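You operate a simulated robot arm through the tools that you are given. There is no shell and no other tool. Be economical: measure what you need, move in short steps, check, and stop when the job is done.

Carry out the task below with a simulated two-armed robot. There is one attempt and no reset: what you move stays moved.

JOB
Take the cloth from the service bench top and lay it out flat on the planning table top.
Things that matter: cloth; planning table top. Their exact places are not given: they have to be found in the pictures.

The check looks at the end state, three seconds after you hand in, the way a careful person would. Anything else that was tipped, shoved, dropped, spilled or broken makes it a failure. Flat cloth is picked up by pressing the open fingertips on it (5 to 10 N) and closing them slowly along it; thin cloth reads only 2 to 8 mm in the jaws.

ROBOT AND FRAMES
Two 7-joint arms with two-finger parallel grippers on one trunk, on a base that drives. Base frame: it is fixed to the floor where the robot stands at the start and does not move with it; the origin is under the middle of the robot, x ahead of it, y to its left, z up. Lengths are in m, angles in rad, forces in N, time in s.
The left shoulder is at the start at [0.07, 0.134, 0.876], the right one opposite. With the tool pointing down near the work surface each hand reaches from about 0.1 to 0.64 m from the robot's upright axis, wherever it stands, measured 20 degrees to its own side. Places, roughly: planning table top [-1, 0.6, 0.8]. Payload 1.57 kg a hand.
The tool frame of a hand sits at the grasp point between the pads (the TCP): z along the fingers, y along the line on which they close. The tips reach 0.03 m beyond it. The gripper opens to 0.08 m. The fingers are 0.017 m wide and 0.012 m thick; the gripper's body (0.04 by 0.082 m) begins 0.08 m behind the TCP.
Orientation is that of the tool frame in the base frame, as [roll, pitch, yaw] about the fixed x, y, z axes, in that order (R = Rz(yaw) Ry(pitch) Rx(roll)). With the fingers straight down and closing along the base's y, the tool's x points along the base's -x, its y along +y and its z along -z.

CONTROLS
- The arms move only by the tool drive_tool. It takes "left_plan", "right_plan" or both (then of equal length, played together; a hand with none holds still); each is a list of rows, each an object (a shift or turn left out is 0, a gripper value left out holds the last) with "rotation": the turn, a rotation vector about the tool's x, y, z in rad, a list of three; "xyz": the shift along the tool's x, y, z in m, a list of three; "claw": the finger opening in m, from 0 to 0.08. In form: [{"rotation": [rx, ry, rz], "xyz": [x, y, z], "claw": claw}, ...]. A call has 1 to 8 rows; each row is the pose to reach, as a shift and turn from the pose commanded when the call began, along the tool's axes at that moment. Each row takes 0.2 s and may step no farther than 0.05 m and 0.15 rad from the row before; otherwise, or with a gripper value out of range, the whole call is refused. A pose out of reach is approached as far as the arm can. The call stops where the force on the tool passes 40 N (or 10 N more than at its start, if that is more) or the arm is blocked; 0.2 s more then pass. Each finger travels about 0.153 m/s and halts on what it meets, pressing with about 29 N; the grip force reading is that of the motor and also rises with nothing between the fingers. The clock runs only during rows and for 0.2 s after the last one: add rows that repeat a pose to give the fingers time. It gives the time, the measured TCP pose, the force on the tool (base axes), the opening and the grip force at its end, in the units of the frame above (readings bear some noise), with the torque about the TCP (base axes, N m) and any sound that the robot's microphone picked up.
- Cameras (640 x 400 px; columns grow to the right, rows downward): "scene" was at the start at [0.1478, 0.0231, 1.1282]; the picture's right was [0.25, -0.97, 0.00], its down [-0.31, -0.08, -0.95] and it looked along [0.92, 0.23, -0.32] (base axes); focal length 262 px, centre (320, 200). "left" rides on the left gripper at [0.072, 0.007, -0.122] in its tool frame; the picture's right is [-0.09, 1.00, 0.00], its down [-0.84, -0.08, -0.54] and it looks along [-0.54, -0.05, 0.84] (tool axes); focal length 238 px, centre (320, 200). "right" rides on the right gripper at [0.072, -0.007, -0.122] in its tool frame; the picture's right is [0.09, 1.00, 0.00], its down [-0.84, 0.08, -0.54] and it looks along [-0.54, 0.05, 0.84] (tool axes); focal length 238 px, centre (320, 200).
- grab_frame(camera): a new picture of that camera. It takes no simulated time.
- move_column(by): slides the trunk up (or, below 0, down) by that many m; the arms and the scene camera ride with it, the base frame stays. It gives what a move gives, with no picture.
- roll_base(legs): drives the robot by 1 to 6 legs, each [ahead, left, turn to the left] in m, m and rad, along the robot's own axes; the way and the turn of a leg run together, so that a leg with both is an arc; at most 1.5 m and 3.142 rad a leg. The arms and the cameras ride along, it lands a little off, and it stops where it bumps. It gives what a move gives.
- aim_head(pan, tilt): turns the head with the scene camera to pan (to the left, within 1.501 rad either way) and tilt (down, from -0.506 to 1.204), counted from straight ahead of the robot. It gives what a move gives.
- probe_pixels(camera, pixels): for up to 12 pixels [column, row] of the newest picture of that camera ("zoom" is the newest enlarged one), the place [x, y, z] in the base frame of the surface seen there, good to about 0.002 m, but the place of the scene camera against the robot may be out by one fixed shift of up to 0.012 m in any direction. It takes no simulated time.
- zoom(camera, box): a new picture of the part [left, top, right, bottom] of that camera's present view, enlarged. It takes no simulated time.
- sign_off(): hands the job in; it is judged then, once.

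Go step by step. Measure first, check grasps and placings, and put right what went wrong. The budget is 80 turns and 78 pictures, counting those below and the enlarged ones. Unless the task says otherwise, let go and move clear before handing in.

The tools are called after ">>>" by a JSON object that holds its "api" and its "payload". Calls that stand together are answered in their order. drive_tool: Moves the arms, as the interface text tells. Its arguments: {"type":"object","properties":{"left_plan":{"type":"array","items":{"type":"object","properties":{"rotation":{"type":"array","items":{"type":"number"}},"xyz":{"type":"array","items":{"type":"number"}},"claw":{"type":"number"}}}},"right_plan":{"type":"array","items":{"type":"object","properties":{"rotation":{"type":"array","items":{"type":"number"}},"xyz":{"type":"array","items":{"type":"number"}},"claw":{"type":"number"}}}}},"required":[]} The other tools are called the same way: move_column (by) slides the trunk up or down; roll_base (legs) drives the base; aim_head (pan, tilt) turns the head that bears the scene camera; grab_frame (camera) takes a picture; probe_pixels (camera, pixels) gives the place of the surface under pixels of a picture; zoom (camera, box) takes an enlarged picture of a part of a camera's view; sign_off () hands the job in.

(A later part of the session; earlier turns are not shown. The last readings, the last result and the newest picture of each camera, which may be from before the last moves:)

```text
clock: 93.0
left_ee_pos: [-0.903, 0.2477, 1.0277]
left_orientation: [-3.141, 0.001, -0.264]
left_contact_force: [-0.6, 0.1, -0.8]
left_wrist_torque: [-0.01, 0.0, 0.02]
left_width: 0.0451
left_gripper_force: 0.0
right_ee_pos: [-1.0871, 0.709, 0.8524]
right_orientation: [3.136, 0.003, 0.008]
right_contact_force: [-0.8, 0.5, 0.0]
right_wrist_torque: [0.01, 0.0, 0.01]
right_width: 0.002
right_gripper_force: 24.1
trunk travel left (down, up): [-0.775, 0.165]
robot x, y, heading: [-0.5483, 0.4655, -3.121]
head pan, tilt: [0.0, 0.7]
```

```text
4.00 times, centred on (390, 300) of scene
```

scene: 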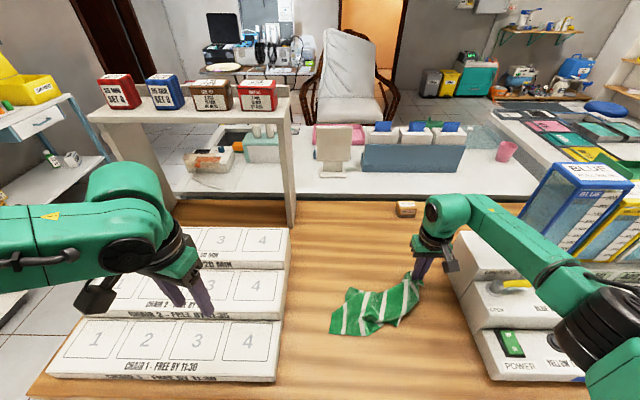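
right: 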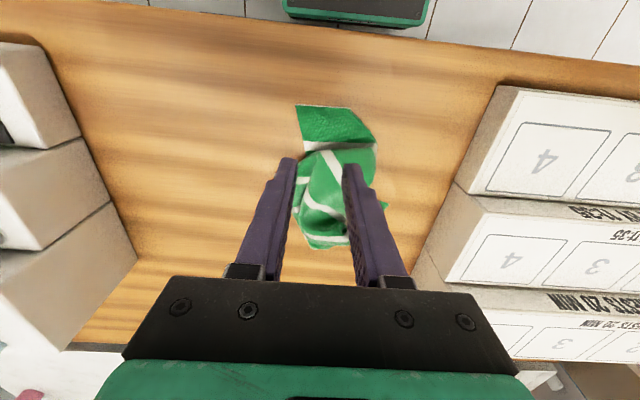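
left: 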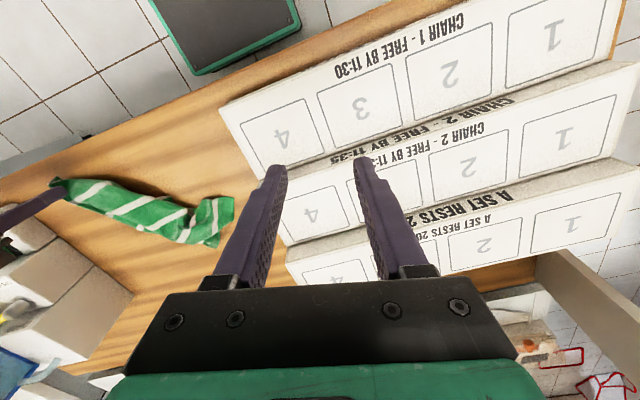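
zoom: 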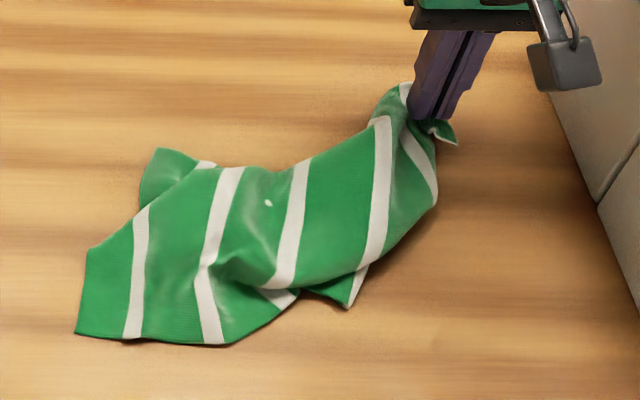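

The sheet is mostly open, with near-right corner NR tucked under at (−0.97,0.63). I'll set C down and release it, then bring the left hand to L1 with the base shifted right.

>>> {"api": "drive_tool", "payload": {"right_plan": [{"xyz": [0, 0, 0.018]}, {"xyz": [0, 0, 0.02], "claw": 0.01}, {"xyz": [0, 0, 0.02], "claw": 0.022}, {"xyz": [0, 0, 0.02], "claw": 0.034}, {"xyz": [0, 0, -0.01], "claw": 0.034}, {"xyz": [0, 0, -0.06]}, {"xyz": [0.03, 0.04, -0.1]}, {"xyz": [0.06, 0.08, -0.14]}]}}

>>> {"api": "roll_base", "payload": {"legs": [[0, -0.115, 0]]}}

>>> {"api": "drive_tool", "payload": {"left_plan": [{"xyz": [-0.03, -0.035, 0], "rotation": [0, 0, -0.09], "claw": 0.03}, {"xyz": [-0.06, -0.07, 0], "rotation": [0, 0, -0.18]}, {"xyz": [-0.06, -0.1, 0], "rotation": [0, 0, -0.264]}, {"xyz": [-0.06, -0.1, 0.03], "rotation": [0, 0, -0.264]}, {"xyz": [-0.06, -0.1, 0.03], "rotation": [0, 0, -0.264]}]}}

>>> {"api": "grab_frame", "payload": {"camera": "left"}}

```text
refused: row 7 steps farther than a row can; nothing moved
```

```text
clock: 94.0
left_ee_pos: [-0.9043, 0.3132, 1.028]
left_orientation: [-3.14, 0.003, -0.263]
left_contact_force: [-0.5, 0.6, 0.0]
left_wrist_torque: [-0.01, 0.01, -0.01]
left_width: 0.0447
left_gripper_force: 0.1
right_ee_pos: [-1.0863, 0.7596, 0.8547]
right_orientation: [3.114, 0.003, 0.022]
right_contact_force: [-3.3, -14.7, -2.4]
right_wrist_torque: [1.16, -0.27, -0.04]
right_width: 0.0023
right_gripper_force: 23.5
trunk travel left (down, up): [-0.775, 0.165]
robot x, y, heading: [-0.5512, 0.5288, -3.124]
head pan, tilt: [0.0, 0.7]
stopped in leg 1: the force on the tool passed its limit at 76 N (the readings are from after the stop); the commanded pose is now the measured one
```

```text
clock: 95.2
left_ee_pos: [-0.936, 0.4247, 1.0001]
left_orientation: [-3.138, 0.002, 0.0]
left_contact_force: [0.3, -0.1, -1.1]
left_wrist_torque: [0.01, 0.05, 0.01]
left_width: 0.0301
left_gripper_force: 0.2
right_ee_pos: [-1.0853, 0.7625, 0.8518]
right_orientation: [3.121, 0.002, 0.015]
right_contact_force: [-0.9, -10.3, 2.6]
right_wrist_torque: [0.94, -0.08, -0.2]
right_width: 0.0022
right_gripper_force: 23.4
trunk travel left (down, up): [-0.775, 0.165]
robot x, y, heading: [-0.5491, 0.5305, -3.124]
head pan, tilt: [0.0, 0.7]
```

```text
22 pictures are left
```

left: 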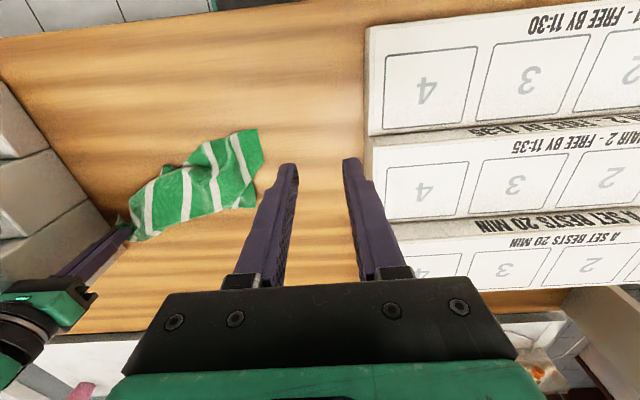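

A row in my release step was too long, so it was refused, and the base then pushed the right hand against the rack at y≈0.80 (76 N). I'll back the hand off the rack now, set C down and release it.

>>> {"api": "drive_tool", "payload": {"right_plan": [{"xyz": [0, 0.025, 0]}, {"xyz": [0, 0.05, 0]}, {"xyz": [0, 0.05, 0.019]}, {"xyz": [0, 0.05, 0.02], "claw": 0.01}, {"xyz": [0, 0.05, 0.02], "claw": 0.022}, {"xyz": [0, 0.05, 0.02], "claw": 0.034}, {"xyz": [0, 0.05, -0.01], "claw": 0.034}, {"xyz": [0, 0.05, -0.055]}]}}

>>> {"api": "grab_frame", "payload": {"camera": "scene"}}

>>> {"api": "probe_pixels", "payload": {"camera": "scene", "pixels": [[405, 208], [470, 350], [452, 265]]}}

```text
clock: 97.0
left_ee_pos: [-0.9344, 0.4264, 1.0012]
left_orientation: [-3.14, 0.003, -0.003]
left_contact_force: [-0.9, -0.5, 0.4]
left_wrist_torque: [0.0, 0.03, 0.01]
left_width: 0.0302
left_gripper_force: 0.0
right_ee_pos: [-1.0842, 0.7136, 0.91]
right_orientation: [3.124, 0.0, 0.013]
right_contact_force: [-0.2, 0.1, 1.2]
right_wrist_torque: [-0.01, 0.01, -0.03]
right_width: 0.0339
right_gripper_force: 0.0
trunk travel left (down, up): [-0.775, 0.165]
robot x, y, heading: [-0.5532, 0.5259, -3.129]
head pan, tilt: [0.0, 0.7]
```

```text
21 pictures are left
```

scene: 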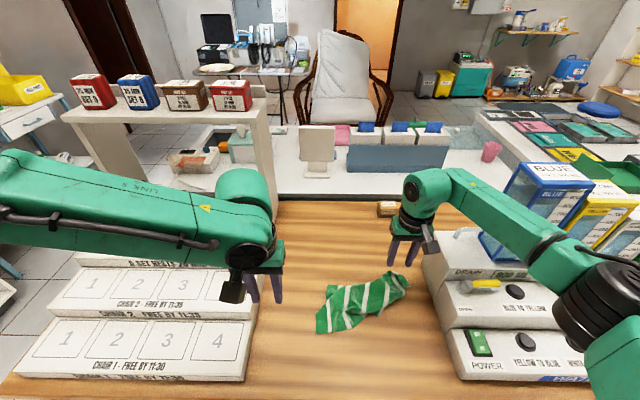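

```text
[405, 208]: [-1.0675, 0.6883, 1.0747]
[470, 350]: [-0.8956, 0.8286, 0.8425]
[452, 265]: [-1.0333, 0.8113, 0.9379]
```

The rack and its boxes look undisturbed and C is released. I'll locate the cloth corners with the left camera.

>>> {"api": "zoom", "payload": {"camera": "left", "box": [80, 90, 304, 250]}}

```text
2.50 times, centred on (192, 170) of left
```

zoom: 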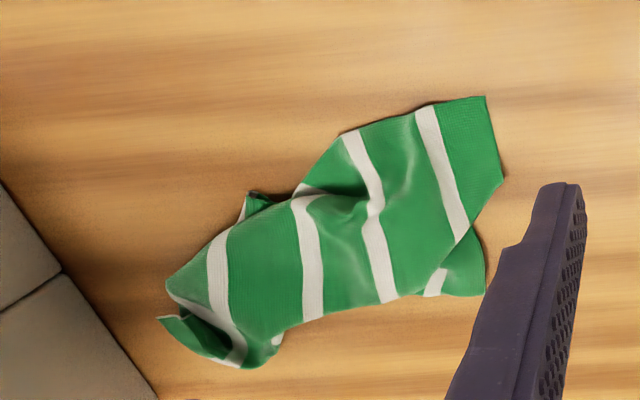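

>>> {"api": "probe_pixels", "payload": {"camera": "zoom", "pixels": [[484, 100], [500, 178], [483, 292], [445, 290], [415, 110], [345, 135], [245, 205], [255, 200], [170, 288], [162, 320], [245, 362], [0, 190]]}}

```text
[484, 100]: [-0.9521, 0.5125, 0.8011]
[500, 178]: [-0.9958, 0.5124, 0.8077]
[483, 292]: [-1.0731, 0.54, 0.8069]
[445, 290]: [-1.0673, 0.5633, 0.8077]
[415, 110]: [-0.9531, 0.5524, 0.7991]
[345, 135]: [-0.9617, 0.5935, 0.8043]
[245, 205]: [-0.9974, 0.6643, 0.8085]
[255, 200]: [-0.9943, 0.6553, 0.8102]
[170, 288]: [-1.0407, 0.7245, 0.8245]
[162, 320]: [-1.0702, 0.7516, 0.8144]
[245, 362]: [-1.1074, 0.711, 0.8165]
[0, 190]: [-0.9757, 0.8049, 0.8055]
```

The rack base is still at y≈0.805, unmoved. L1 is now at (−0.952,0.513). I'll raise the right hand well clear and inward before moving the base.

>>> {"api": "drive_tool", "payload": {"right_plan": [{"xyz": [0.0, 0.0, -0.04]}, {"xyz": [0.0, 0.0, -0.08]}, {"xyz": [0.02, 0.02, -0.12]}, {"xyz": [0.045, 0.04, -0.15]}, {"xyz": [0.075, 0.06, -0.17]}, {"xyz": [0.105, 0.08, -0.18]}, {"xyz": [0.105, 0.08, -0.18]}]}}

```text
clock: 98.6
left_ee_pos: [-0.9368, 0.4263, 0.9999]
left_orientation: [-3.14, 0.002, -0.001]
left_contact_force: [0.2, 0.9, 0.1]
left_wrist_torque: [0.03, 0.01, 0.03]
left_width: 0.0302
left_gripper_force: 0.2
right_ee_pos: [-0.9786, 0.6404, 1.0923]
right_orientation: [3.118, 0.0, 0.013]
right_contact_force: [0.0, -0.2, 0.6]
right_wrist_torque: [0.0, 0.04, 0.01]
right_width: 0.0341
right_gripper_force: 0.0
trunk travel left (down, up): [-0.775, 0.165]
robot x, y, heading: [-0.5547, 0.529, -3.127]
head pan, tilt: [0.0, 0.7]
```

The right hand is clear. I'll shift the base right so the left hand arrives over L1.

>>> {"api": "roll_base", "payload": {"legs": [[0, -0.107, 0]]}}

```text
clock: 99.8
left_ee_pos: [-0.9383, 0.5324, 1.002]
left_orientation: [-3.137, 0.003, -0.002]
left_contact_force: [0.4, 0.6, 0.3]
left_wrist_torque: [-0.01, 0.02, -0.01]
left_width: 0.03
left_gripper_force: 0.0
right_ee_pos: [-0.98, 0.7458, 1.093]
right_orientation: [3.121, 0.0, 0.014]
right_contact_force: [-0.1, -1.1, 0.7]
right_wrist_torque: [0.01, 0.04, 0.01]
right_width: 0.0342
right_gripper_force: 0.0
trunk travel left (down, up): [-0.775, 0.165]
robot x, y, heading: [-0.5537, 0.6397, -3.125]
head pan, tilt: [0.0, 0.7]
```

The left hand is 27 mm in x from its pinch point. I'll move over it and lower to touch.

>>> {"api": "drive_tool", "payload": {"left_plan": [{"xyz": [-0.027, -0.002, 0.03]}, {"xyz": [-0.027, -0.002, 0.07]}, {"xyz": [-0.027, -0.002, 0.115]}, {"xyz": [-0.027, -0.002, 0.15]}, {"xyz": [-0.027, -0.002, 0.168]}, {"xyz": [-0.027, -0.002, 0.171]}, {"xyz": [-0.027, -0.002, 0.171]}]}}

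```text
clock: 101.4
left_ee_pos: [-0.9473, 0.5031, 0.8647]
left_orientation: [-3.141, 0.002, -0.002]
left_contact_force: [-0.1, -1.4, 0.0]
left_wrist_torque: [0.0, 0.01, -0.01]
left_width: 0.0298
left_gripper_force: 0.1
left hand out of reach, approached as far as the arm can: row 3, 4, 5, 6, 7
right_ee_pos: [-0.9801, 0.7468, 1.0922]
right_orientation: [3.122, 0.002, 0.015]
right_contact_force: [0.3, 1.1, -1.3]
right_wrist_torque: [0.01, 0.0, 0.0]
right_width: 0.0342
right_gripper_force: 0.0
trunk travel left (down, up): [-0.775, 0.165]
robot x, y, heading: [-0.5557, 0.6351, -3.128]
head pan, tilt: [0.0, 0.7]
```

The left arm runs out of reach this far below the shoulder. I'll raise it with the arm to re-centre over L1, then lower with the trunk instead.

>>> {"api": "drive_tool", "payload": {"left_plan": [{"xyz": [0, 0, -0.04]}, {"xyz": [-0.005, -0.01, -0.075]}, {"xyz": [-0.018, -0.031, -0.1]}, {"xyz": [-0.018, -0.031, -0.1]}]}}

>>> {"api": "move_column", "payload": {"by": -0.125}}

```text
clock: 102.4
left_ee_pos: [-0.9639, 0.5335, 0.9638]
left_orientation: [-3.139, 0.002, -0.002]
left_contact_force: [-0.2, -0.4, -0.2]
left_wrist_torque: [-0.01, 0.01, -0.01]
left_width: 0.0298
left_gripper_force: 0.1
right_ee_pos: [-0.9794, 0.7475, 1.0935]
right_orientation: [3.121, 0.001, 0.015]
right_contact_force: [-0.4, -0.4, 0.0]
right_wrist_torque: [-0.03, 0.01, -0.01]
right_width: 0.0339
right_gripper_force: 0.1
trunk travel left (down, up): [-0.775, 0.165]
robot x, y, heading: [-0.5596, 0.6385, -3.124]
head pan, tilt: [0.0, 0.7]
```

```text
clock: 103.9
left_ee_pos: [-0.965, 0.5337, 0.8386]
left_orientation: [-3.14, 0.001, -0.002]
left_contact_force: [0.7, -0.1, 0.6]
left_wrist_torque: [-0.04, -0.02, 0.0]
left_width: 0.0297
left_gripper_force: 0.1
right_ee_pos: [-0.9803, 0.7478, 0.9672]
right_orientation: [3.119, 0.001, 0.012]
right_contact_force: [0.2, 0.9, 0.4]
right_wrist_torque: [-0.02, -0.01, -0.01]
right_width: 0.034
right_gripper_force: 0.0
trunk travel left (down, up): [-0.65, 0.29]
robot x, y, heading: [-0.5558, 0.6364, -3.123]
head pan, tilt: [0.0, 0.7]
```

The left hand is at z 0.8386 right over L1. I'll press down gently.

>>> {"api": "drive_tool", "payload": {"left_plan": [{"xyz": [0, 0, 0.004]}, {"xyz": [0, 0, 0.0075]}, {"xyz": [0, 0, 0.0075]}]}}

```text
clock: 104.7
left_ee_pos: [-0.9637, 0.533, 0.8328]
left_orientation: [-3.14, 0.003, -0.002]
left_contact_force: [-0.8, 0.2, 8.3]
left_wrist_torque: [-0.03, 0.02, 0.01]
left_width: 0.0301
left_gripper_force: 0.1
right_ee_pos: [-0.978, 0.7475, 0.9678]
right_orientation: [3.119, 0.002, 0.015]
right_contact_force: [0.2, -0.2, 0.7]
right_wrist_torque: [0.02, -0.02, 0.0]
right_width: 0.0338
right_gripper_force: 0.0
trunk travel left (down, up): [-0.65, 0.29]
robot x, y, heading: [-0.5549, 0.6351, -3.127]
head pan, tilt: [0.0, 0.7]
```

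Contact is 8.3 N, so I'll close slowly, then drag L1 toward my left to open the sheet.

>>> {"api": "drive_tool", "payload": {"left_plan": [{"claw": 0.03}, {"claw": 0.024}, {"claw": 0.018}, {"claw": 0.012}, {"claw": 0.006}, {"claw": 0.0}, {"claw": 0.0}, {"claw": 0.0}]}}

>>> {"api": "drive_tool", "payload": {"left_plan": [{"xyz": [0, 0, -0.012]}, {"xyz": [0.014, 0.007, -0.016]}, {"xyz": [0.028, 0.014, -0.016]}, {"xyz": [0.042, 0.021, -0.016]}, {"xyz": [0.056, 0.028, -0.016]}, {"xyz": [0.07, 0.036, -0.016]}, {"xyz": [0.084, 0.043, -0.016]}, {"xyz": [0.084, 0.043, -0.016]}]}}

>>> {"api": "zoom", "payload": {"camera": "right", "box": [200, 0, 640, 275]}}

>>> {"api": "zoom", "payload": {"camera": "scene", "box": [200, 210, 440, 360]}}

```text
clock: 106.5
left_ee_pos: [-0.9637, 0.5332, 0.8316]
left_orientation: [-3.139, 0.003, -0.003]
left_contact_force: [-0.4, 2.0, 12.1]
left_wrist_torque: [0.03, -0.02, 0.01]
left_width: 0.0022
left_gripper_force: 23.6
right_ee_pos: [-0.9784, 0.7492, 0.9685]
right_orientation: [3.118, 0.002, 0.014]
right_contact_force: [-0.3, 0.1, 0.2]
right_wrist_torque: [0.0, -0.01, 0.0]
right_width: 0.0341
right_gripper_force: 0.1
trunk travel left (down, up): [-0.65, 0.29]
robot x, y, heading: [-0.5574, 0.6368, -3.124]
head pan, tilt: [0.0, 0.7]
```

```text
clock: 108.3
left_ee_pos: [-0.8878, 0.493, 0.8469]
left_orientation: [-3.138, 0.003, -0.002]
left_contact_force: [0.2, -0.2, -0.4]
left_wrist_torque: [0.0, 0.01, 0.01]
left_width: 0.002
left_gripper_force: 23.8
left hand out of reach, approached as far as the arm can: row 7, 8
right_ee_pos: [-0.9801, 0.7475, 0.9682]
right_orientation: [3.118, 0.0, 0.014]
right_contact_force: [0.1, 0.3, -0.4]
right_wrist_torque: [0.09, -0.01, 0.02]
right_width: 0.034
right_gripper_force: 0.0
trunk travel left (down, up): [-0.65, 0.29]
robot x, y, heading: [-0.5548, 0.6381, -3.122]
head pan, tilt: [0.0, 0.7]
```

```text
1.45 times, centred on (420, 138) of right
```

zoom: 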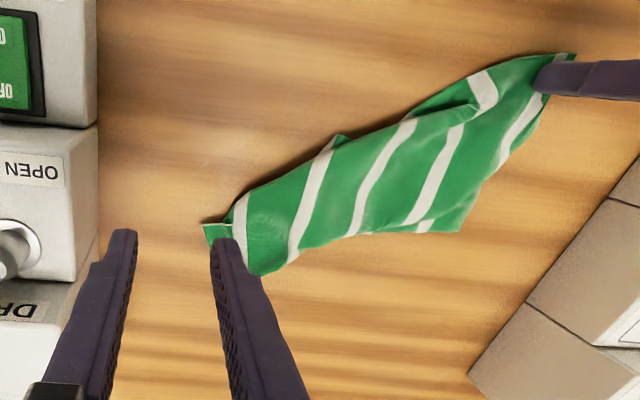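

```text
2.67 times, centred on (320, 285) of scene
```

zoom: 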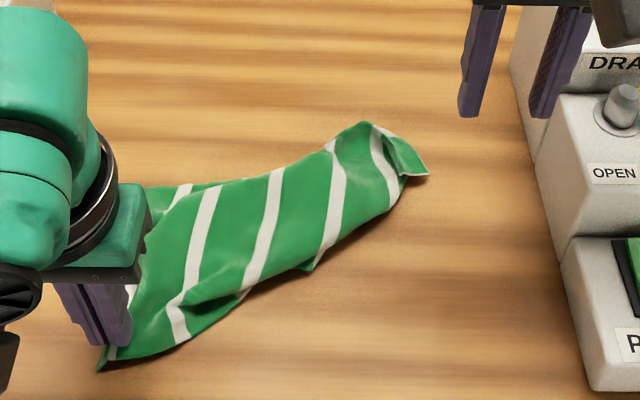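

The sheet is stretched along the L1–C diagonal, with corner P lying on the far side. Holding the long edge P–C would let everything unroll by gravity, so I'll release L1 and locate P.

>>> {"api": "drive_tool", "payload": {"left_plan": [{"xyz": [0, 0, 0.014]}, {"xyz": [0, 0, 0.016], "claw": 0.01}, {"xyz": [0, 0, 0.016], "claw": 0.02}, {"xyz": [0, 0, 0.016], "claw": 0.03}, {"xyz": [0, 0, -0.01], "claw": 0.03}, {"xyz": [0, 0, -0.05]}, {"xyz": [0, 0, -0.09]}, {"xyz": [0, 0.03, -0.12]}]}}

>>> {"api": "zoom", "payload": {"camera": "right", "box": [200, 0, 640, 275]}}

```text
clock: 110.1
left_ee_pos: [-0.8857, 0.4659, 0.9673]
left_orientation: [-3.138, 0.0, -0.004]
left_contact_force: [0.3, -0.8, -0.1]
left_wrist_torque: [0.04, 0.01, 0.0]
left_width: 0.0303
left_gripper_force: 0.0
right_ee_pos: [-0.9798, 0.7459, 0.9686]
right_orientation: [3.122, 0.001, 0.014]
right_contact_force: [-0.3, 0.2, 0.3]
right_wrist_torque: [0.03, -0.01, 0.0]
right_width: 0.034
right_gripper_force: 0.1
trunk travel left (down, up): [-0.65, 0.29]
robot x, y, heading: [-0.5539, 0.6317, -3.126]
head pan, tilt: [0.0, 0.7]
```

```text
1.45 times, centred on (420, 138) of right
```

zoom: 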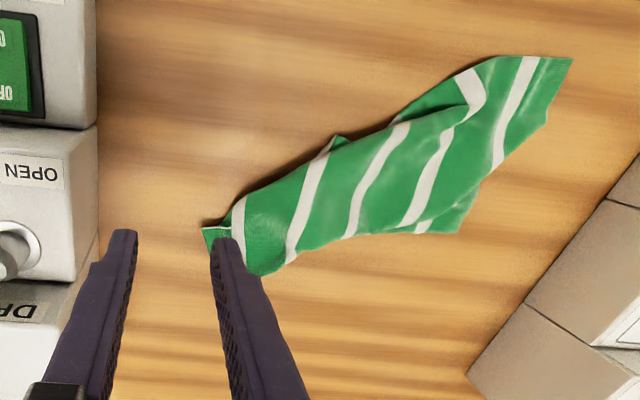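

>>> {"api": "probe_pixels", "payload": {"camera": "zoom", "pixels": [[460, 228], [480, 190], [420, 230], [360, 234], [265, 272], [205, 230], [570, 60], [545, 118], [500, 165], [337, 140], [400, 120], [230, 215]]}}

```text
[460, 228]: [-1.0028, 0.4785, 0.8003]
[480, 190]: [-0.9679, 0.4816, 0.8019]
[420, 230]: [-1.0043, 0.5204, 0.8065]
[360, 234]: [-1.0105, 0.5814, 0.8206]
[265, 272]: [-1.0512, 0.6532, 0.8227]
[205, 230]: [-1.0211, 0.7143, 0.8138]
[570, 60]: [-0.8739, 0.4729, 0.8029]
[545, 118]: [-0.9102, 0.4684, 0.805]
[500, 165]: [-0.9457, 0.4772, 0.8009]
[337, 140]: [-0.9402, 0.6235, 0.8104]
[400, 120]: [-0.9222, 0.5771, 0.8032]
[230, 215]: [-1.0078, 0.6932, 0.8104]
```

Excellent: P is at (−1.003,0.479) and C at (−1.021,0.714), almost exactly lateral and 0.236 apart, so both hands can take them together. I'll move above both with claws at 0.03 and come down close.

>>> {"api": "drive_tool", "payload": {"left_plan": [{"xyz": [-0.038, -0.01, 0]}, {"xyz": [-0.076, -0.02, 0]}, {"xyz": [-0.112, -0.031, 0]}, {"xyz": [-0.112, -0.031, 0.04]}, {"xyz": [-0.112, -0.031, 0.08]}, {"xyz": [-0.112, -0.031, 0.12]}, {"xyz": [-0.112, -0.031, 0.127]}, {"xyz": [-0.112, -0.031, 0.127]}], "right_plan": [{"xyz": [-0.013, 0.017, 0], "claw": 0.03}, {"xyz": [-0.026, 0.034, 0]}, {"xyz": [-0.038, 0.051, 0]}, {"xyz": [-0.038, 0.051, 0.04]}, {"xyz": [-0.038, 0.051, 0.08]}, {"xyz": [-0.038, 0.051, 0.12]}, {"xyz": [-0.038, 0.051, 0.127]}, {"xyz": [-0.038, 0.051, 0.127]}]}}

>>> {"api": "zoom", "payload": {"camera": "left", "box": [80, 60, 400, 260]}}

>>> {"api": "zoom", "payload": {"camera": "right", "box": [240, 60, 560, 260]}}

```text
clock: 111.9
left_ee_pos: [-1.0001, 0.4968, 0.8386]
left_orientation: [-3.138, 0.002, -0.002]
left_contact_force: [0.2, -0.9, 0.8]
left_wrist_torque: [0.03, -0.02, 0.0]
left_width: 0.0299
left_gripper_force: 0.0
right_ee_pos: [-1.0159, 0.6956, 0.8415]
right_orientation: [3.121, 0.001, 0.015]
right_contact_force: [0.2, 0.6, -0.7]
right_wrist_torque: [0.0, 0.02, 0.02]
right_width: 0.0298
right_gripper_force: 0.0
trunk travel left (down, up): [-0.65, 0.29]
robot x, y, heading: [-0.5561, 0.6346, -3.124]
head pan, tilt: [0.0, 0.7]
```

```text
2.00 times, centred on (240, 160) of left
```

zoom: 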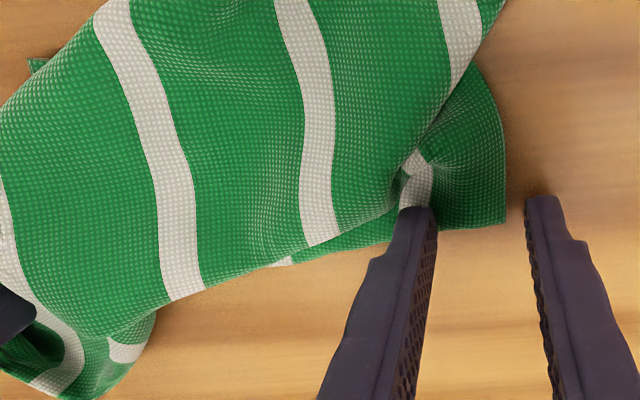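

```text
2.00 times, centred on (400, 160) of right
```

zoom: 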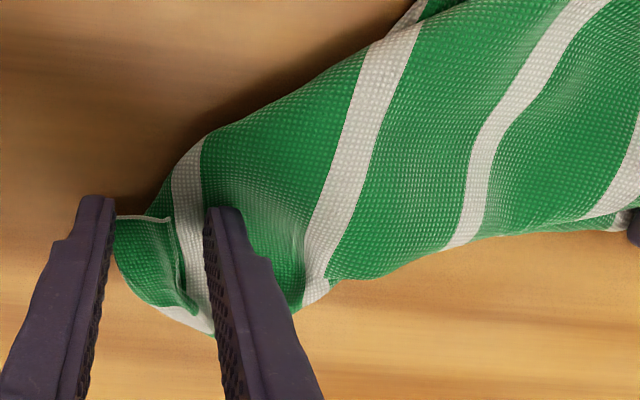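

P's visible flap is narrow (about 2 cm), so a pinch there would catch the layer above. I'll first draw P outward by pressing the closed left fingertips on the flap and sliding away; the right hand stays put.

>>> {"api": "drive_tool", "payload": {"left_plan": [{"xyz": [0.008, -0.007, 0], "claw": 0.0}, {"xyz": [0.008, -0.007, 0]}, {"xyz": [0.008, -0.007, 0.006]}, {"xyz": [0.008, -0.007, 0.0075]}, {"xyz": [0.008, -0.007, 0.0075]}]}}

```text
clock: 113.1
left_ee_pos: [-0.9924, 0.5035, 0.831]
left_orientation: [-3.14, 0.005, -0.002]
left_contact_force: [-0.7, -1.5, 6.8]
left_wrist_torque: [-0.02, 0.02, 0.0]
left_width: 0.0
left_gripper_force: 21.2
right_ee_pos: [-1.0155, 0.6948, 0.843]
right_orientation: [3.118, 0.002, 0.015]
right_contact_force: [-0.2, -0.6, 0.0]
right_wrist_torque: [-0.02, 0.02, -0.04]
right_width: 0.0302
right_gripper_force: 0.0
trunk travel left (down, up): [-0.65, 0.29]
robot x, y, heading: [-0.5551, 0.6371, -3.13]
head pan, tilt: [0.0, 0.7]
```

Contact is 6.8 N; now I'll slide outward (away and to my left).

>>> {"api": "drive_tool", "payload": {"left_plan": [{"xyz": [-0.006, 0.008, 0.0005]}, {"xyz": [-0.012, 0.016, 0.0005]}, {"xyz": [-0.018, 0.024, 0.0005]}, {"xyz": [-0.024, 0.032, 0.0005]}, {"xyz": [-0.03, 0.04, 0.0005]}, {"xyz": [-0.036, 0.048, 0.0005]}, {"xyz": [-0.036, 0.048, -0.02]}, {"xyz": [-0.036, 0.048, -0.06]}]}}

>>> {"api": "grab_frame", "payload": {"camera": "left"}}

```text
clock: 114.9
left_ee_pos: [-1.0277, 0.4555, 0.8922]
left_orientation: [-3.139, 0.002, 0.0]
left_contact_force: [-0.3, -0.2, -0.7]
left_wrist_torque: [-0.01, 0.03, 0.01]
left_width: 0.0
left_gripper_force: 21.8
right_ee_pos: [-1.015, 0.6961, 0.843]
right_orientation: [3.121, 0.002, 0.014]
right_contact_force: [0.0, 0.2, 0.1]
right_wrist_torque: [-0.03, -0.01, 0.01]
right_width: 0.0301
right_gripper_force: 0.1
trunk travel left (down, up): [-0.65, 0.29]
robot x, y, heading: [-0.555, 0.6348, -3.124]
head pan, tilt: [0.0, 0.7]
```

```text
14 pictures are left
```

left: 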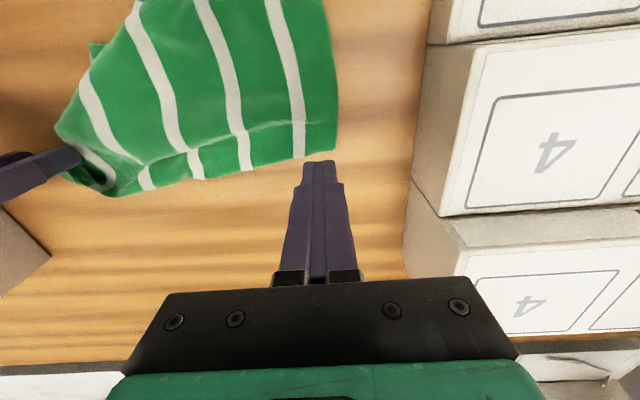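

That worked: P is pulled out and the left half is now nearly flat. Now I'll look at C and NR from the right camera after raising that hand.

>>> {"api": "drive_tool", "payload": {"right_plan": [{"xyz": [0, -0.005, -0.04], "claw": 0.0}, {"xyz": [-0.02, -0.01, -0.08]}, {"xyz": [-0.04, -0.01, -0.11]}, {"xyz": [-0.04, -0.01, -0.11]}]}}

>>> {"api": "grab_frame", "payload": {"camera": "right"}}

```text
clock: 115.9
left_ee_pos: [-1.0279, 0.4549, 0.8911]
left_orientation: [-3.14, 0.003, -0.001]
left_contact_force: [-0.4, 0.1, 0.8]
left_wrist_torque: [-0.02, 0.02, -0.02]
left_width: 0.0002
left_gripper_force: 21.6
right_ee_pos: [-1.0605, 0.7075, 0.9523]
right_orientation: [3.119, 0.002, 0.014]
right_contact_force: [-0.1, 0.1, 0.3]
right_wrist_torque: [0.01, 0.0, 0.01]
right_width: 0.0025
right_gripper_force: 23.8
trunk travel left (down, up): [-0.65, 0.29]
robot x, y, heading: [-0.5556, 0.6347, -3.127]
head pan, tilt: [0.0, 0.7]
```

```text
13 pictures are left
```

right: 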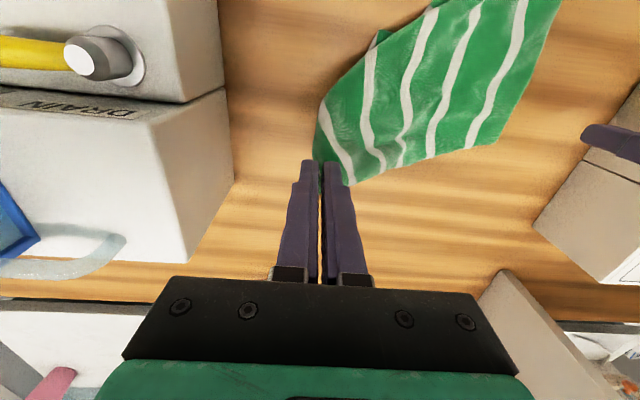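

Closing the right hand happened to grip C (2.5 mm), and the sheet is spread well. I'll lift C up and toward me so the tucked NR corner drops free, then check.

>>> {"api": "drive_tool", "payload": {"right_plan": [{"xyz": [0.01, -0.003, -0.035]}, {"xyz": [0.035, -0.005, -0.06]}, {"xyz": [0.065, -0.008, -0.075]}, {"xyz": [0.095, -0.01, -0.085]}, {"xyz": [0.115, -0.012, -0.09]}, {"xyz": [0.115, -0.012, -0.09]}]}}

>>> {"api": "zoom", "payload": {"camera": "scene", "box": [200, 200, 480, 375]}}

```text
clock: 117.3
left_ee_pos: [-1.0291, 0.4552, 0.8917]
left_orientation: [-3.14, 0.001, -0.003]
left_contact_force: [0.3, 0.4, -0.8]
left_wrist_torque: [0.0, 0.05, 0.0]
left_width: 0.0001
left_gripper_force: 21.6
right_ee_pos: [-0.9423, 0.7233, 1.0418]
right_orientation: [3.118, -0.002, 0.013]
right_contact_force: [-1.1, 0.8, -0.3]
right_wrist_torque: [0.0, -0.06, 0.01]
right_width: 0.0025
right_gripper_force: 23.3
trunk travel left (down, up): [-0.65, 0.29]
robot x, y, heading: [-0.5526, 0.6376, -3.125]
head pan, tilt: [0.0, 0.7]
```

```text
2.29 times, centred on (340, 288) of scene
```

zoom: 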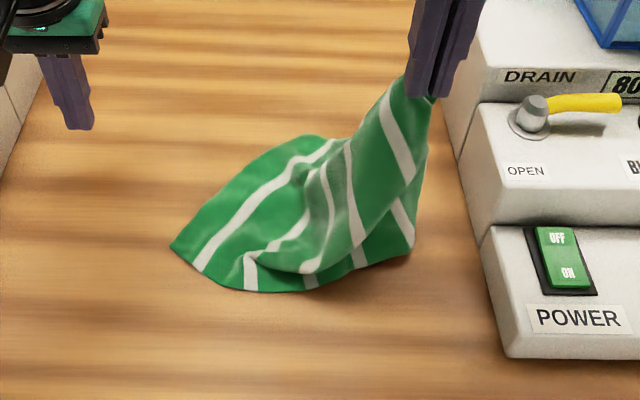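

NR has dropped free near (415,245), and the near edge is now along the bottom. I'll lay C down away from me, to about (−1.085,0.733).

>>> {"api": "drive_tool", "payload": {"right_plan": [{"xyz": [-0.024, -0.002, 0.03]}, {"xyz": [-0.048, -0.004, 0.063]}, {"xyz": [-0.072, -0.006, 0.098]}, {"xyz": [-0.096, -0.008, 0.133]}, {"xyz": [-0.12, -0.01, 0.168]}, {"xyz": [-0.143, -0.01, 0.2]}, {"xyz": [-0.143, -0.01, 0.203]}]}}

>>> {"api": "zoom", "payload": {"camera": "scene", "box": [200, 200, 480, 375]}}

```text
clock: 118.9
left_ee_pos: [-1.0282, 0.4563, 0.892]
left_orientation: [-3.14, 0.002, -0.002]
left_contact_force: [0.4, -0.7, 0.5]
left_wrist_torque: [-0.02, -0.01, -0.01]
left_width: 0.0001
left_gripper_force: 21.4
right_ee_pos: [-1.085, 0.7244, 0.8387]
right_orientation: [3.119, 0.001, 0.014]
right_contact_force: [-0.1, -0.7, 0.6]
right_wrist_torque: [-0.01, 0.02, 0.0]
right_width: 0.0022
right_gripper_force: 23.7
trunk travel left (down, up): [-0.65, 0.29]
robot x, y, heading: [-0.5525, 0.6404, -3.123]
head pan, tilt: [0.0, 0.7]
```

```text
2.29 times, centred on (340, 288) of scene
```

zoom: 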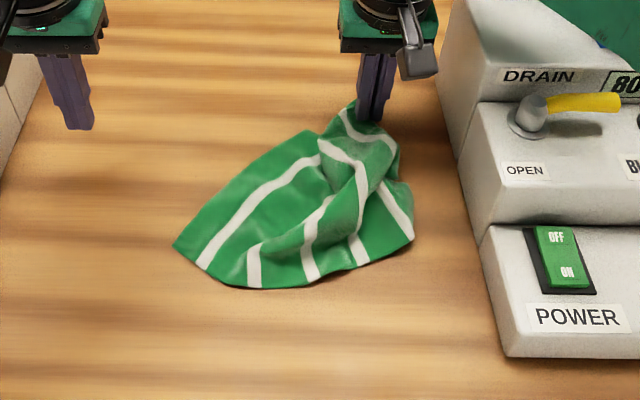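

All four corners are now outside: L1 (172,245), NR (413,240), P (~312,130), with C in the right jaw. I'll measure them.

>>> {"api": "probe_pixels", "payload": {"camera": "zoom", "pixels": [[176, 245], [411, 240], [312, 132], [320, 140], [250, 287], [400, 185], [345, 105], [325, 180], [345, 200], [300, 215], [225, 190], [465, 230]]}}

```text
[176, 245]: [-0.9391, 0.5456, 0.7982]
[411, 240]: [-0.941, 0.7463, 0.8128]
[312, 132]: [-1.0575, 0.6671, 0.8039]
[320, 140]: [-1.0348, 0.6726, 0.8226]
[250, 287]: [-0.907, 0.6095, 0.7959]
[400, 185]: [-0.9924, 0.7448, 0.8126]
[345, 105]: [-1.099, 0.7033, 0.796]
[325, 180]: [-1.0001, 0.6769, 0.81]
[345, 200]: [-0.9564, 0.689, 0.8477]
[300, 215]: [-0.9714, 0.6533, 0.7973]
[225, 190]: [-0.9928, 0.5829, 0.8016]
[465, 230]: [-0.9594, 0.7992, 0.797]
```

The cloth lies askew but open. With C still held, I'll press-drag L1 toward my left and nearer, stretching the near side.

>>> {"api": "drive_tool", "payload": {"left_plan": [{"xyz": [0.025, -0.035, 0]}, {"xyz": [0.05, -0.07, 0]}, {"xyz": [0.073, -0.105, 0]}, {"xyz": [0.073, -0.105, 0.03]}, {"xyz": [0.073, -0.105, 0.055]}, {"xyz": [0.073, -0.105, 0.0605]}, {"xyz": [0.073, -0.105, 0.0605]}]}}

```text
clock: 120.5
left_ee_pos: [-0.9548, 0.5597, 0.8313]
left_orientation: [-3.141, 0.004, -0.001]
left_contact_force: [-0.9, -0.6, 3.8]
left_wrist_torque: [-0.03, -0.02, 0.02]
left_width: 0.0
left_gripper_force: 21.5
right_ee_pos: [-1.085, 0.725, 0.8397]
right_orientation: [3.117, 0.001, 0.014]
right_contact_force: [0.2, -0.9, -0.5]
right_wrist_torque: [0.02, -0.01, -0.01]
right_width: 0.0023
right_gripper_force: 23.7
trunk travel left (down, up): [-0.65, 0.29]
robot x, y, heading: [-0.5519, 0.638, -3.132]
head pan, tilt: [0.0, 0.7]
```

Contact is 3.8 N; I'll add a touch of pressure and slide.

>>> {"api": "drive_tool", "payload": {"left_plan": [{"xyz": [0, 0.0, 0.0007]}, {"xyz": [0.01, 0.013, 0.0008]}, {"xyz": [0.02, 0.026, 0.0008]}, {"xyz": [0.03, 0.039, 0.0008]}, {"xyz": [0.04, 0.052, 0.0008]}, {"xyz": [0.05, 0.066, 0.0008]}, {"xyz": [0.055, 0.075, 0.0008]}, {"xyz": [0.055, 0.075, -0.03]}]}}

>>> {"api": "zoom", "payload": {"camera": "scene", "box": [200, 200, 480, 375]}}

>>> {"api": "probe_pixels", "payload": {"camera": "zoom", "pixels": [[465, 230]]}}

```text
clock: 122.3
left_ee_pos: [-0.8968, 0.4866, 0.8594]
left_orientation: [3.141, -0.004, -0.002]
left_contact_force: [0.1, -0.4, 0.5]
left_wrist_torque: [0.0, -0.01, 0.01]
left_width: 0.0002
left_gripper_force: 22.0
right_ee_pos: [-1.0848, 0.7243, 0.8401]
right_orientation: [3.118, 0.001, 0.013]
right_contact_force: [-0.3, 0.5, 1.0]
right_wrist_torque: [-0.01, 0.0, -0.03]
right_width: 0.0022
right_gripper_force: 23.7
trunk travel left (down, up): [-0.65, 0.29]
robot x, y, heading: [-0.5541, 0.6389, -3.127]
head pan, tilt: [0.0, 0.7]
```

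```text
2.29 times, centred on (340, 288) of scene
```

zoom: 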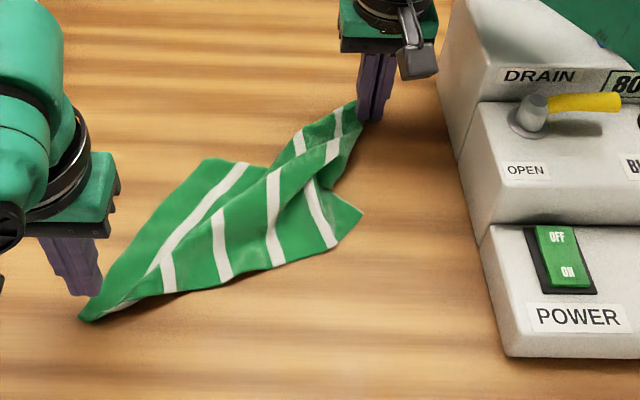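

```text
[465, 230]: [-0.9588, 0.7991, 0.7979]
```

P is at (205,160), NR at (362,212), and a diagonal crease runs between L1 and C. I'll measure, then release C and press-drag NR toward me on the right.

>>> {"api": "probe_pixels", "payload": {"camera": "zoom", "pixels": [[358, 213], [208, 164], [84, 316], [335, 240], [325, 215], [352, 110], [225, 185], [240, 170]]}}

>>> {"api": "drive_tool", "payload": {"right_plan": [{"xyz": [0, 0, 0.007]}, {"xyz": [0, 0, 0.007], "claw": 0.01}, {"xyz": [0, 0, 0.007], "claw": 0.02}, {"xyz": [0, 0, 0.007], "claw": 0.03}, {"xyz": [0, 0, -0.02], "claw": 0.03}, {"xyz": [0, 0, -0.06]}, {"xyz": [0, 0, -0.06], "claw": 0.0}]}}

```text
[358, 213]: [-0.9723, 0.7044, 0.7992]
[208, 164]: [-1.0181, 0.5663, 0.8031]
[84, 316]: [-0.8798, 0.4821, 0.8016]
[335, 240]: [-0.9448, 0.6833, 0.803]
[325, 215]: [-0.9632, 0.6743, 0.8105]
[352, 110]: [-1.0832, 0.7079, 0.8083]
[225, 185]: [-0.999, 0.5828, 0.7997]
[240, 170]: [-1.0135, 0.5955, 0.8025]
```

```text
clock: 123.9
left_ee_pos: [-0.8996, 0.4874, 0.8602]
left_orientation: [-3.139, 0.002, -0.001]
left_contact_force: [-0.4, 0.0, 0.2]
left_wrist_torque: [0.02, -0.01, 0.01]
left_width: 0.0002
left_gripper_force: 21.3
right_ee_pos: [-1.0846, 0.727, 0.8962]
right_orientation: [3.119, 0.001, 0.014]
right_contact_force: [0.4, 0.6, 0.2]
right_wrist_torque: [0.0, 0.02, 0.0]
right_width: 0.0001
right_gripper_force: 21.4
trunk travel left (down, up): [-0.65, 0.29]
robot x, y, heading: [-0.5554, 0.6341, -3.124]
head pan, tilt: [0.0, 0.7]
```

C is released. I'll move the closed right fingertips onto NR's band at about (−0.960,0.687) and press.

>>> {"api": "drive_tool", "payload": {"right_plan": [{"xyz": [0.04, 0.013, 0]}, {"xyz": [0.08, 0.026, 0]}, {"xyz": [0.125, 0.04, 0]}, {"xyz": [0.125, 0.04, 0.03]}, {"xyz": [0.125, 0.04, 0.058]}, {"xyz": [0.125, 0.04, 0.0645]}, {"xyz": [0.125, 0.04, 0.0645]}]}}

```text
clock: 125.5
left_ee_pos: [-0.9005, 0.488, 0.8607]
left_orientation: [-3.14, 0.001, -0.003]
left_contact_force: [0.0, 0.2, 0.2]
left_wrist_torque: [-0.02, 0.03, -0.03]
left_width: 0.0
left_gripper_force: 21.4
right_ee_pos: [-0.9604, 0.6861, 0.8343]
right_orientation: [3.119, -0.001, 0.015]
right_contact_force: [-0.3, 0.4, -0.9]
right_wrist_torque: [-0.01, -0.01, -0.01]
right_width: 0.0
right_gripper_force: 21.1
trunk travel left (down, up): [-0.65, 0.29]
robot x, y, heading: [-0.5555, 0.6338, -3.123]
head pan, tilt: [0.0, 0.7]
```

No contact at 0.834; I'll lower 3.5 mm and slide toward me and to the right.

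>>> {"api": "drive_tool", "payload": {"right_plan": [{"xyz": [0, 0, 0.0035]}, {"xyz": [0.012, -0.008, 0.0038]}, {"xyz": [0.024, -0.016, 0.0038]}, {"xyz": [0.036, -0.024, 0.0038]}, {"xyz": [0.048, -0.032, 0.0038]}, {"xyz": [0.06, -0.038, 0.0038]}, {"xyz": [0.068, -0.042, 0.0038]}, {"xyz": [0.068, -0.042, -0.04]}]}}

>>> {"api": "zoom", "payload": {"camera": "scene", "box": [200, 200, 480, 375]}}

```text
clock: 127.3
left_ee_pos: [-0.8993, 0.4866, 0.8597]
left_orientation: [-3.14, 0.003, -0.003]
left_contact_force: [0.2, -0.3, -0.1]
left_wrist_torque: [-0.02, -0.01, -0.02]
left_width: 0.0001
left_gripper_force: 21.2
right_ee_pos: [-0.8917, 0.73, 0.8744]
right_orientation: [3.121, -0.002, 0.013]
right_contact_force: [0.2, 0.4, 0.2]
right_wrist_torque: [-0.02, 0.01, -0.02]
right_width: 0.0003
right_gripper_force: 20.7
trunk travel left (down, up): [-0.65, 0.29]
robot x, y, heading: [-0.5553, 0.6333, -3.124]
head pan, tilt: [0.0, 0.7]
```

```text
2.29 times, centred on (340, 288) of scene
```

zoom: 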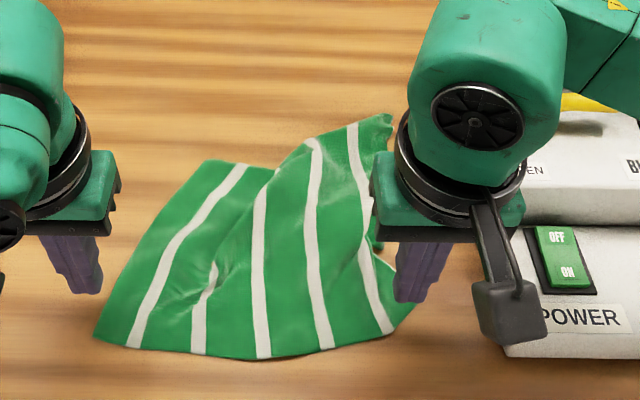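

Great progress: all five stripes are visible and it is close to flat. I'll measure the corners to correct the far side.

>>> {"api": "probe_pixels", "payload": {"camera": "zoom", "pixels": [[100, 338], [408, 312], [210, 164], [386, 118], [350, 125], [305, 145], [275, 170], [245, 165], [280, 200], [205, 285], [365, 180], [385, 150]]}}

```text
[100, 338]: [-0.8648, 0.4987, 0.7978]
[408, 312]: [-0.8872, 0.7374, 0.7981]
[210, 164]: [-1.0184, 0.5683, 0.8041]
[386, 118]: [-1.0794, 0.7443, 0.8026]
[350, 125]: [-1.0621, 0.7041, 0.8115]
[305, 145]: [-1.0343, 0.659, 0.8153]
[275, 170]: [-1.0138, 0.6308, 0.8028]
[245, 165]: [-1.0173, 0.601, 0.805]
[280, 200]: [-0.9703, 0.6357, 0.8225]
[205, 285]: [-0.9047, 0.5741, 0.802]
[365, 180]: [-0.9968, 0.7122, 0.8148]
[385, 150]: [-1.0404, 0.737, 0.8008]
```

P needs to go about 0.09 further out and C about 0.04 further away. First C: I'll move the right fingertips onto it and press.

>>> {"api": "drive_tool", "payload": {"right_plan": [{"xyz": [-0.045, 0, -0.005]}, {"xyz": [-0.09, 0, -0.005]}, {"xyz": [-0.135, 0, -0.005]}, {"xyz": [-0.172, 0, 0]}, {"xyz": [-0.172, 0, 0.03]}, {"xyz": [-0.172, 0, 0.043]}, {"xyz": [-0.172, 0, 0.0435]}]}}

```text
clock: 128.9
left_ee_pos: [-0.8986, 0.4865, 0.8602]
left_orientation: [-3.14, 0.004, -0.002]
left_contact_force: [0.1, 0.1, 0.2]
left_wrist_torque: [0.0, 0.02, 0.04]
left_width: 0.0
left_gripper_force: 21.3
right_ee_pos: [-1.0655, 0.7258, 0.8315]
right_orientation: [3.119, 0.005, 0.015]
right_contact_force: [-0.7, 0.8, 6.5]
right_wrist_torque: [0.1, 0.02, -0.01]
right_width: 0.0
right_gripper_force: 21.6
trunk travel left (down, up): [-0.65, 0.29]
robot x, y, heading: [-0.5545, 0.6369, -3.127]
head pan, tilt: [0.0, 0.7]
```

Contact is 6.5 N; I'll slide C away by 0.045 and then lift high and inward, clear of the rack.

>>> {"api": "drive_tool", "payload": {"right_plan": [{"xyz": [-0.011, 0, 0.0005]}, {"xyz": [-0.022, 0, 0.0005]}, {"xyz": [-0.034, 0, 0.0005]}, {"xyz": [-0.045, 0, 0.0005]}, {"xyz": [-0.045, 0, -0.04]}, {"xyz": [-0.035, 0.01, -0.085]}, {"xyz": [-0.01, 0.03, -0.12]}, {"xyz": [0.02, 0.05, -0.15]}]}}

>>> {"api": "drive_tool", "payload": {"right_plan": [{"xyz": [0.03, 0.01, -0.03]}, {"xyz": [0.06, 0.02, -0.06]}, {"xyz": [0.06, 0.02, -0.06]}], "left_plan": [{"xyz": [-0.03, 0, -0.03]}, {"xyz": [-0.07, 0, -0.03]}, {"xyz": [-0.09, 0, -0.03]}]}}

```text
clock: 130.7
left_ee_pos: [-0.898, 0.4871, 0.8612]
left_orientation: [-3.14, 0.004, -0.002]
left_contact_force: [0.4, 0.2, -0.9]
left_wrist_torque: [0.06, 0.03, 0.0]
left_width: 0.0
left_gripper_force: 21.4
right_ee_pos: [-1.045, 0.6782, 0.9795]
right_orientation: [3.12, 0.003, 0.011]
right_contact_force: [0.1, 0.6, -0.2]
right_wrist_torque: [0.0, 0.01, -0.06]
right_width: 0.0
right_gripper_force: 21.8
trunk travel left (down, up): [-0.65, 0.29]
robot x, y, heading: [-0.5528, 0.6345, -3.125]
head pan, tilt: [0.0, 0.7]
```

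```text
clock: 131.5
left_ee_pos: [-0.9913, 0.4871, 0.8908]
left_orientation: [-3.14, 0.001, -0.002]
left_contact_force: [0.6, 0.2, 1.0]
left_wrist_torque: [-0.01, 0.0, 0.01]
left_width: 0.0
left_gripper_force: 20.9
right_ee_pos: [-0.989, 0.6629, 1.0385]
right_orientation: [3.118, 0.0, 0.013]
right_contact_force: [0.5, 0.2, -0.2]
right_wrist_torque: [-0.04, -0.01, -0.01]
right_width: 0.0
right_gripper_force: 21.1
trunk travel left (down, up): [-0.65, 0.29]
robot x, y, heading: [-0.5523, 0.6362, -3.12]
head pan, tilt: [0.0, 0.7]
```

The right hand is clear at z 1.04. I'll shift the base right 0.09 so the left hand can reach P.

>>> {"api": "roll_base", "payload": {"legs": [[0, -0.09, 0]]}}

>>> {"api": "zoom", "payload": {"camera": "left", "box": [160, 40, 480, 240]}}

```text
clock: 132.6
left_ee_pos: [-0.991, 0.5738, 0.8906]
left_orientation: [-3.14, 0.002, -0.001]
left_contact_force: [-0.4, -0.1, -0.7]
left_wrist_torque: [0.0, 0.0, 0.02]
left_width: 0.0
left_gripper_force: 21.1
right_ee_pos: [-0.9907, 0.7489, 1.0385]
right_orientation: [3.119, 0.0, 0.014]
right_contact_force: [-0.3, 0.2, -0.3]
right_wrist_torque: [-0.02, 0.07, 0.03]
right_width: 0.0
right_gripper_force: 21.1
trunk travel left (down, up): [-0.65, 0.29]
robot x, y, heading: [-0.5588, 0.7226, -3.129]
head pan, tilt: [0.0, 0.7]
```

```text
2.00 times, centred on (320, 140) of left
```

zoom: 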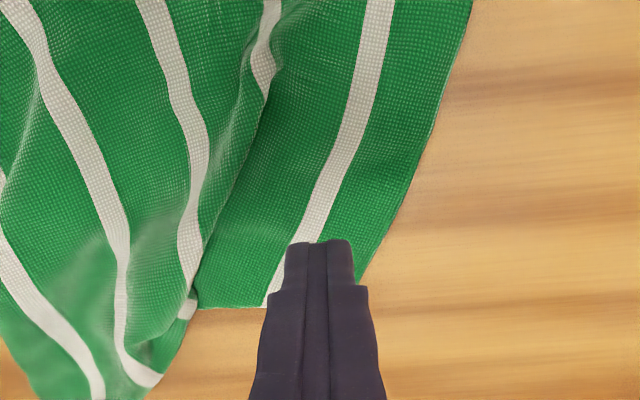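

P lies right under the left fingertips. I'll press there.

>>> {"api": "drive_tool", "payload": {"left_plan": [{"xyz": [-0.008, 0, 0.03]}, {"xyz": [-0.008, 0, 0.055]}, {"xyz": [-0.008, 0, 0.06]}, {"xyz": [-0.008, 0, 0.06]}]}}

```text
clock: 133.6
left_ee_pos: [-1.0001, 0.5725, 0.8318]
left_orientation: [-3.139, 0.007, -0.003]
left_contact_force: [-1.9, -1.4, 7.9]
left_wrist_torque: [0.03, 0.04, 0.01]
left_width: 0.0
left_gripper_force: 20.7
right_ee_pos: [-0.9895, 0.7504, 1.0394]
right_orientation: [3.119, 0.002, 0.015]
right_contact_force: [-0.1, 0.7, 0.5]
right_wrist_torque: [0.02, -0.02, -0.01]
right_width: 0.0001
right_gripper_force: 21.3
trunk travel left (down, up): [-0.65, 0.29]
robot x, y, heading: [-0.5564, 0.7231, -3.125]
head pan, tilt: [0.0, 0.7]
```

Contact is 7.9 N; now I'll slide P out to the far left.

>>> {"api": "drive_tool", "payload": {"left_plan": [{"xyz": [-0.014, 0.015, 0.0004]}, {"xyz": [-0.028, 0.03, 0.0004]}, {"xyz": [-0.042, 0.045, 0.0004]}, {"xyz": [-0.056, 0.06, 0.0004]}, {"xyz": [-0.07, 0.073, 0.0004]}, {"xyz": [-0.08, 0.082, 0.0004]}, {"xyz": [-0.08, 0.082, -0.03]}, {"xyz": [-0.08, 0.082, -0.07]}]}}

>>> {"api": "zoom", "payload": {"camera": "scene", "box": [160, 200, 440, 375]}}

```text
clock: 135.4
left_ee_pos: [-1.0767, 0.4897, 0.8982]
left_orientation: [3.141, 0.001, -0.002]
left_contact_force: [1.6, 0.2, 0.3]
left_wrist_torque: [-0.01, -0.01, 0.03]
left_width: 0.0
left_gripper_force: 21.4
right_ee_pos: [-0.9895, 0.7514, 1.0388]
right_orientation: [3.119, 0.002, 0.013]
right_contact_force: [0.2, 0.2, 0.6]
right_wrist_torque: [-0.03, 0.02, 0.01]
right_width: 0.0001
right_gripper_force: 21.1
trunk travel left (down, up): [-0.65, 0.29]
robot x, y, heading: [-0.5582, 0.7247, -3.127]
head pan, tilt: [0.0, 0.7]
```

```text
2.29 times, centred on (300, 288) of scene
```

zoom: 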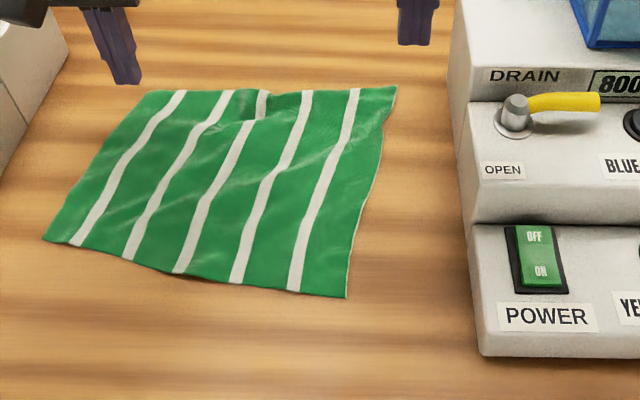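

The cloth is now spread out as a near-rectangle with only a small pucker at the far edge near (262,105). I'll measure corners and ripple heights.

>>> {"api": "probe_pixels", "payload": {"camera": "zoom", "pixels": [[46, 238], [344, 294], [148, 93], [394, 88], [260, 105], [245, 108], [210, 150], [310, 160], [330, 150], [190, 190], [300, 220], [265, 120]]}}

```text
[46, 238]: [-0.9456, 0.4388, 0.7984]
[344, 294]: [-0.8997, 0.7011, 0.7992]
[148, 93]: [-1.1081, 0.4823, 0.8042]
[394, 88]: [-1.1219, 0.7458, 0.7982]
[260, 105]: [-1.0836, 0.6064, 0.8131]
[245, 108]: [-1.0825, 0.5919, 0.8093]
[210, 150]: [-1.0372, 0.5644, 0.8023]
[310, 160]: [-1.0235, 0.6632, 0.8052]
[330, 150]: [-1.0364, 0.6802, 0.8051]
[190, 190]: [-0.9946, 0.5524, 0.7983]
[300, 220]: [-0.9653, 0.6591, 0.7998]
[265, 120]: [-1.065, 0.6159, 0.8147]
```

The left side measures only 0.168 m instead of 0.235, so the far edge near P may be folded under up to the pucker. I'll check from the left camera.

>>> {"api": "drive_tool", "payload": {"left_plan": [{"xyz": [0.02, 0, -0.04]}, {"xyz": [0.04, -0.0, -0.06]}, {"xyz": [0.04, 0, -0.06]}]}}

>>> {"api": "grab_frame", "payload": {"camera": "left"}}

```text
clock: 136.2
left_ee_pos: [-1.0397, 0.4919, 0.9597]
left_orientation: [-3.14, 0.001, -0.002]
left_contact_force: [-0.5, 0.7, -0.4]
left_wrist_torque: [0.01, -0.02, 0.0]
left_width: 0.0003
left_gripper_force: 20.8
right_ee_pos: [-0.9921, 0.7487, 1.0385]
right_orientation: [3.121, 0.001, 0.015]
right_contact_force: [0.2, 0.6, 0.2]
right_wrist_torque: [0.01, -0.02, 0.0]
right_width: 0.0002
right_gripper_force: 21.2
trunk travel left (down, up): [-0.65, 0.29]
robot x, y, heading: [-0.5601, 0.7237, -3.124]
head pan, tilt: [0.0, 0.7]
```

```text
6 pictures are left
5 turns are left
```

left: 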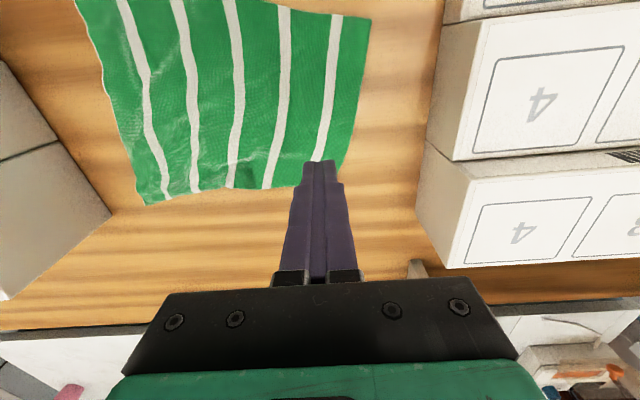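

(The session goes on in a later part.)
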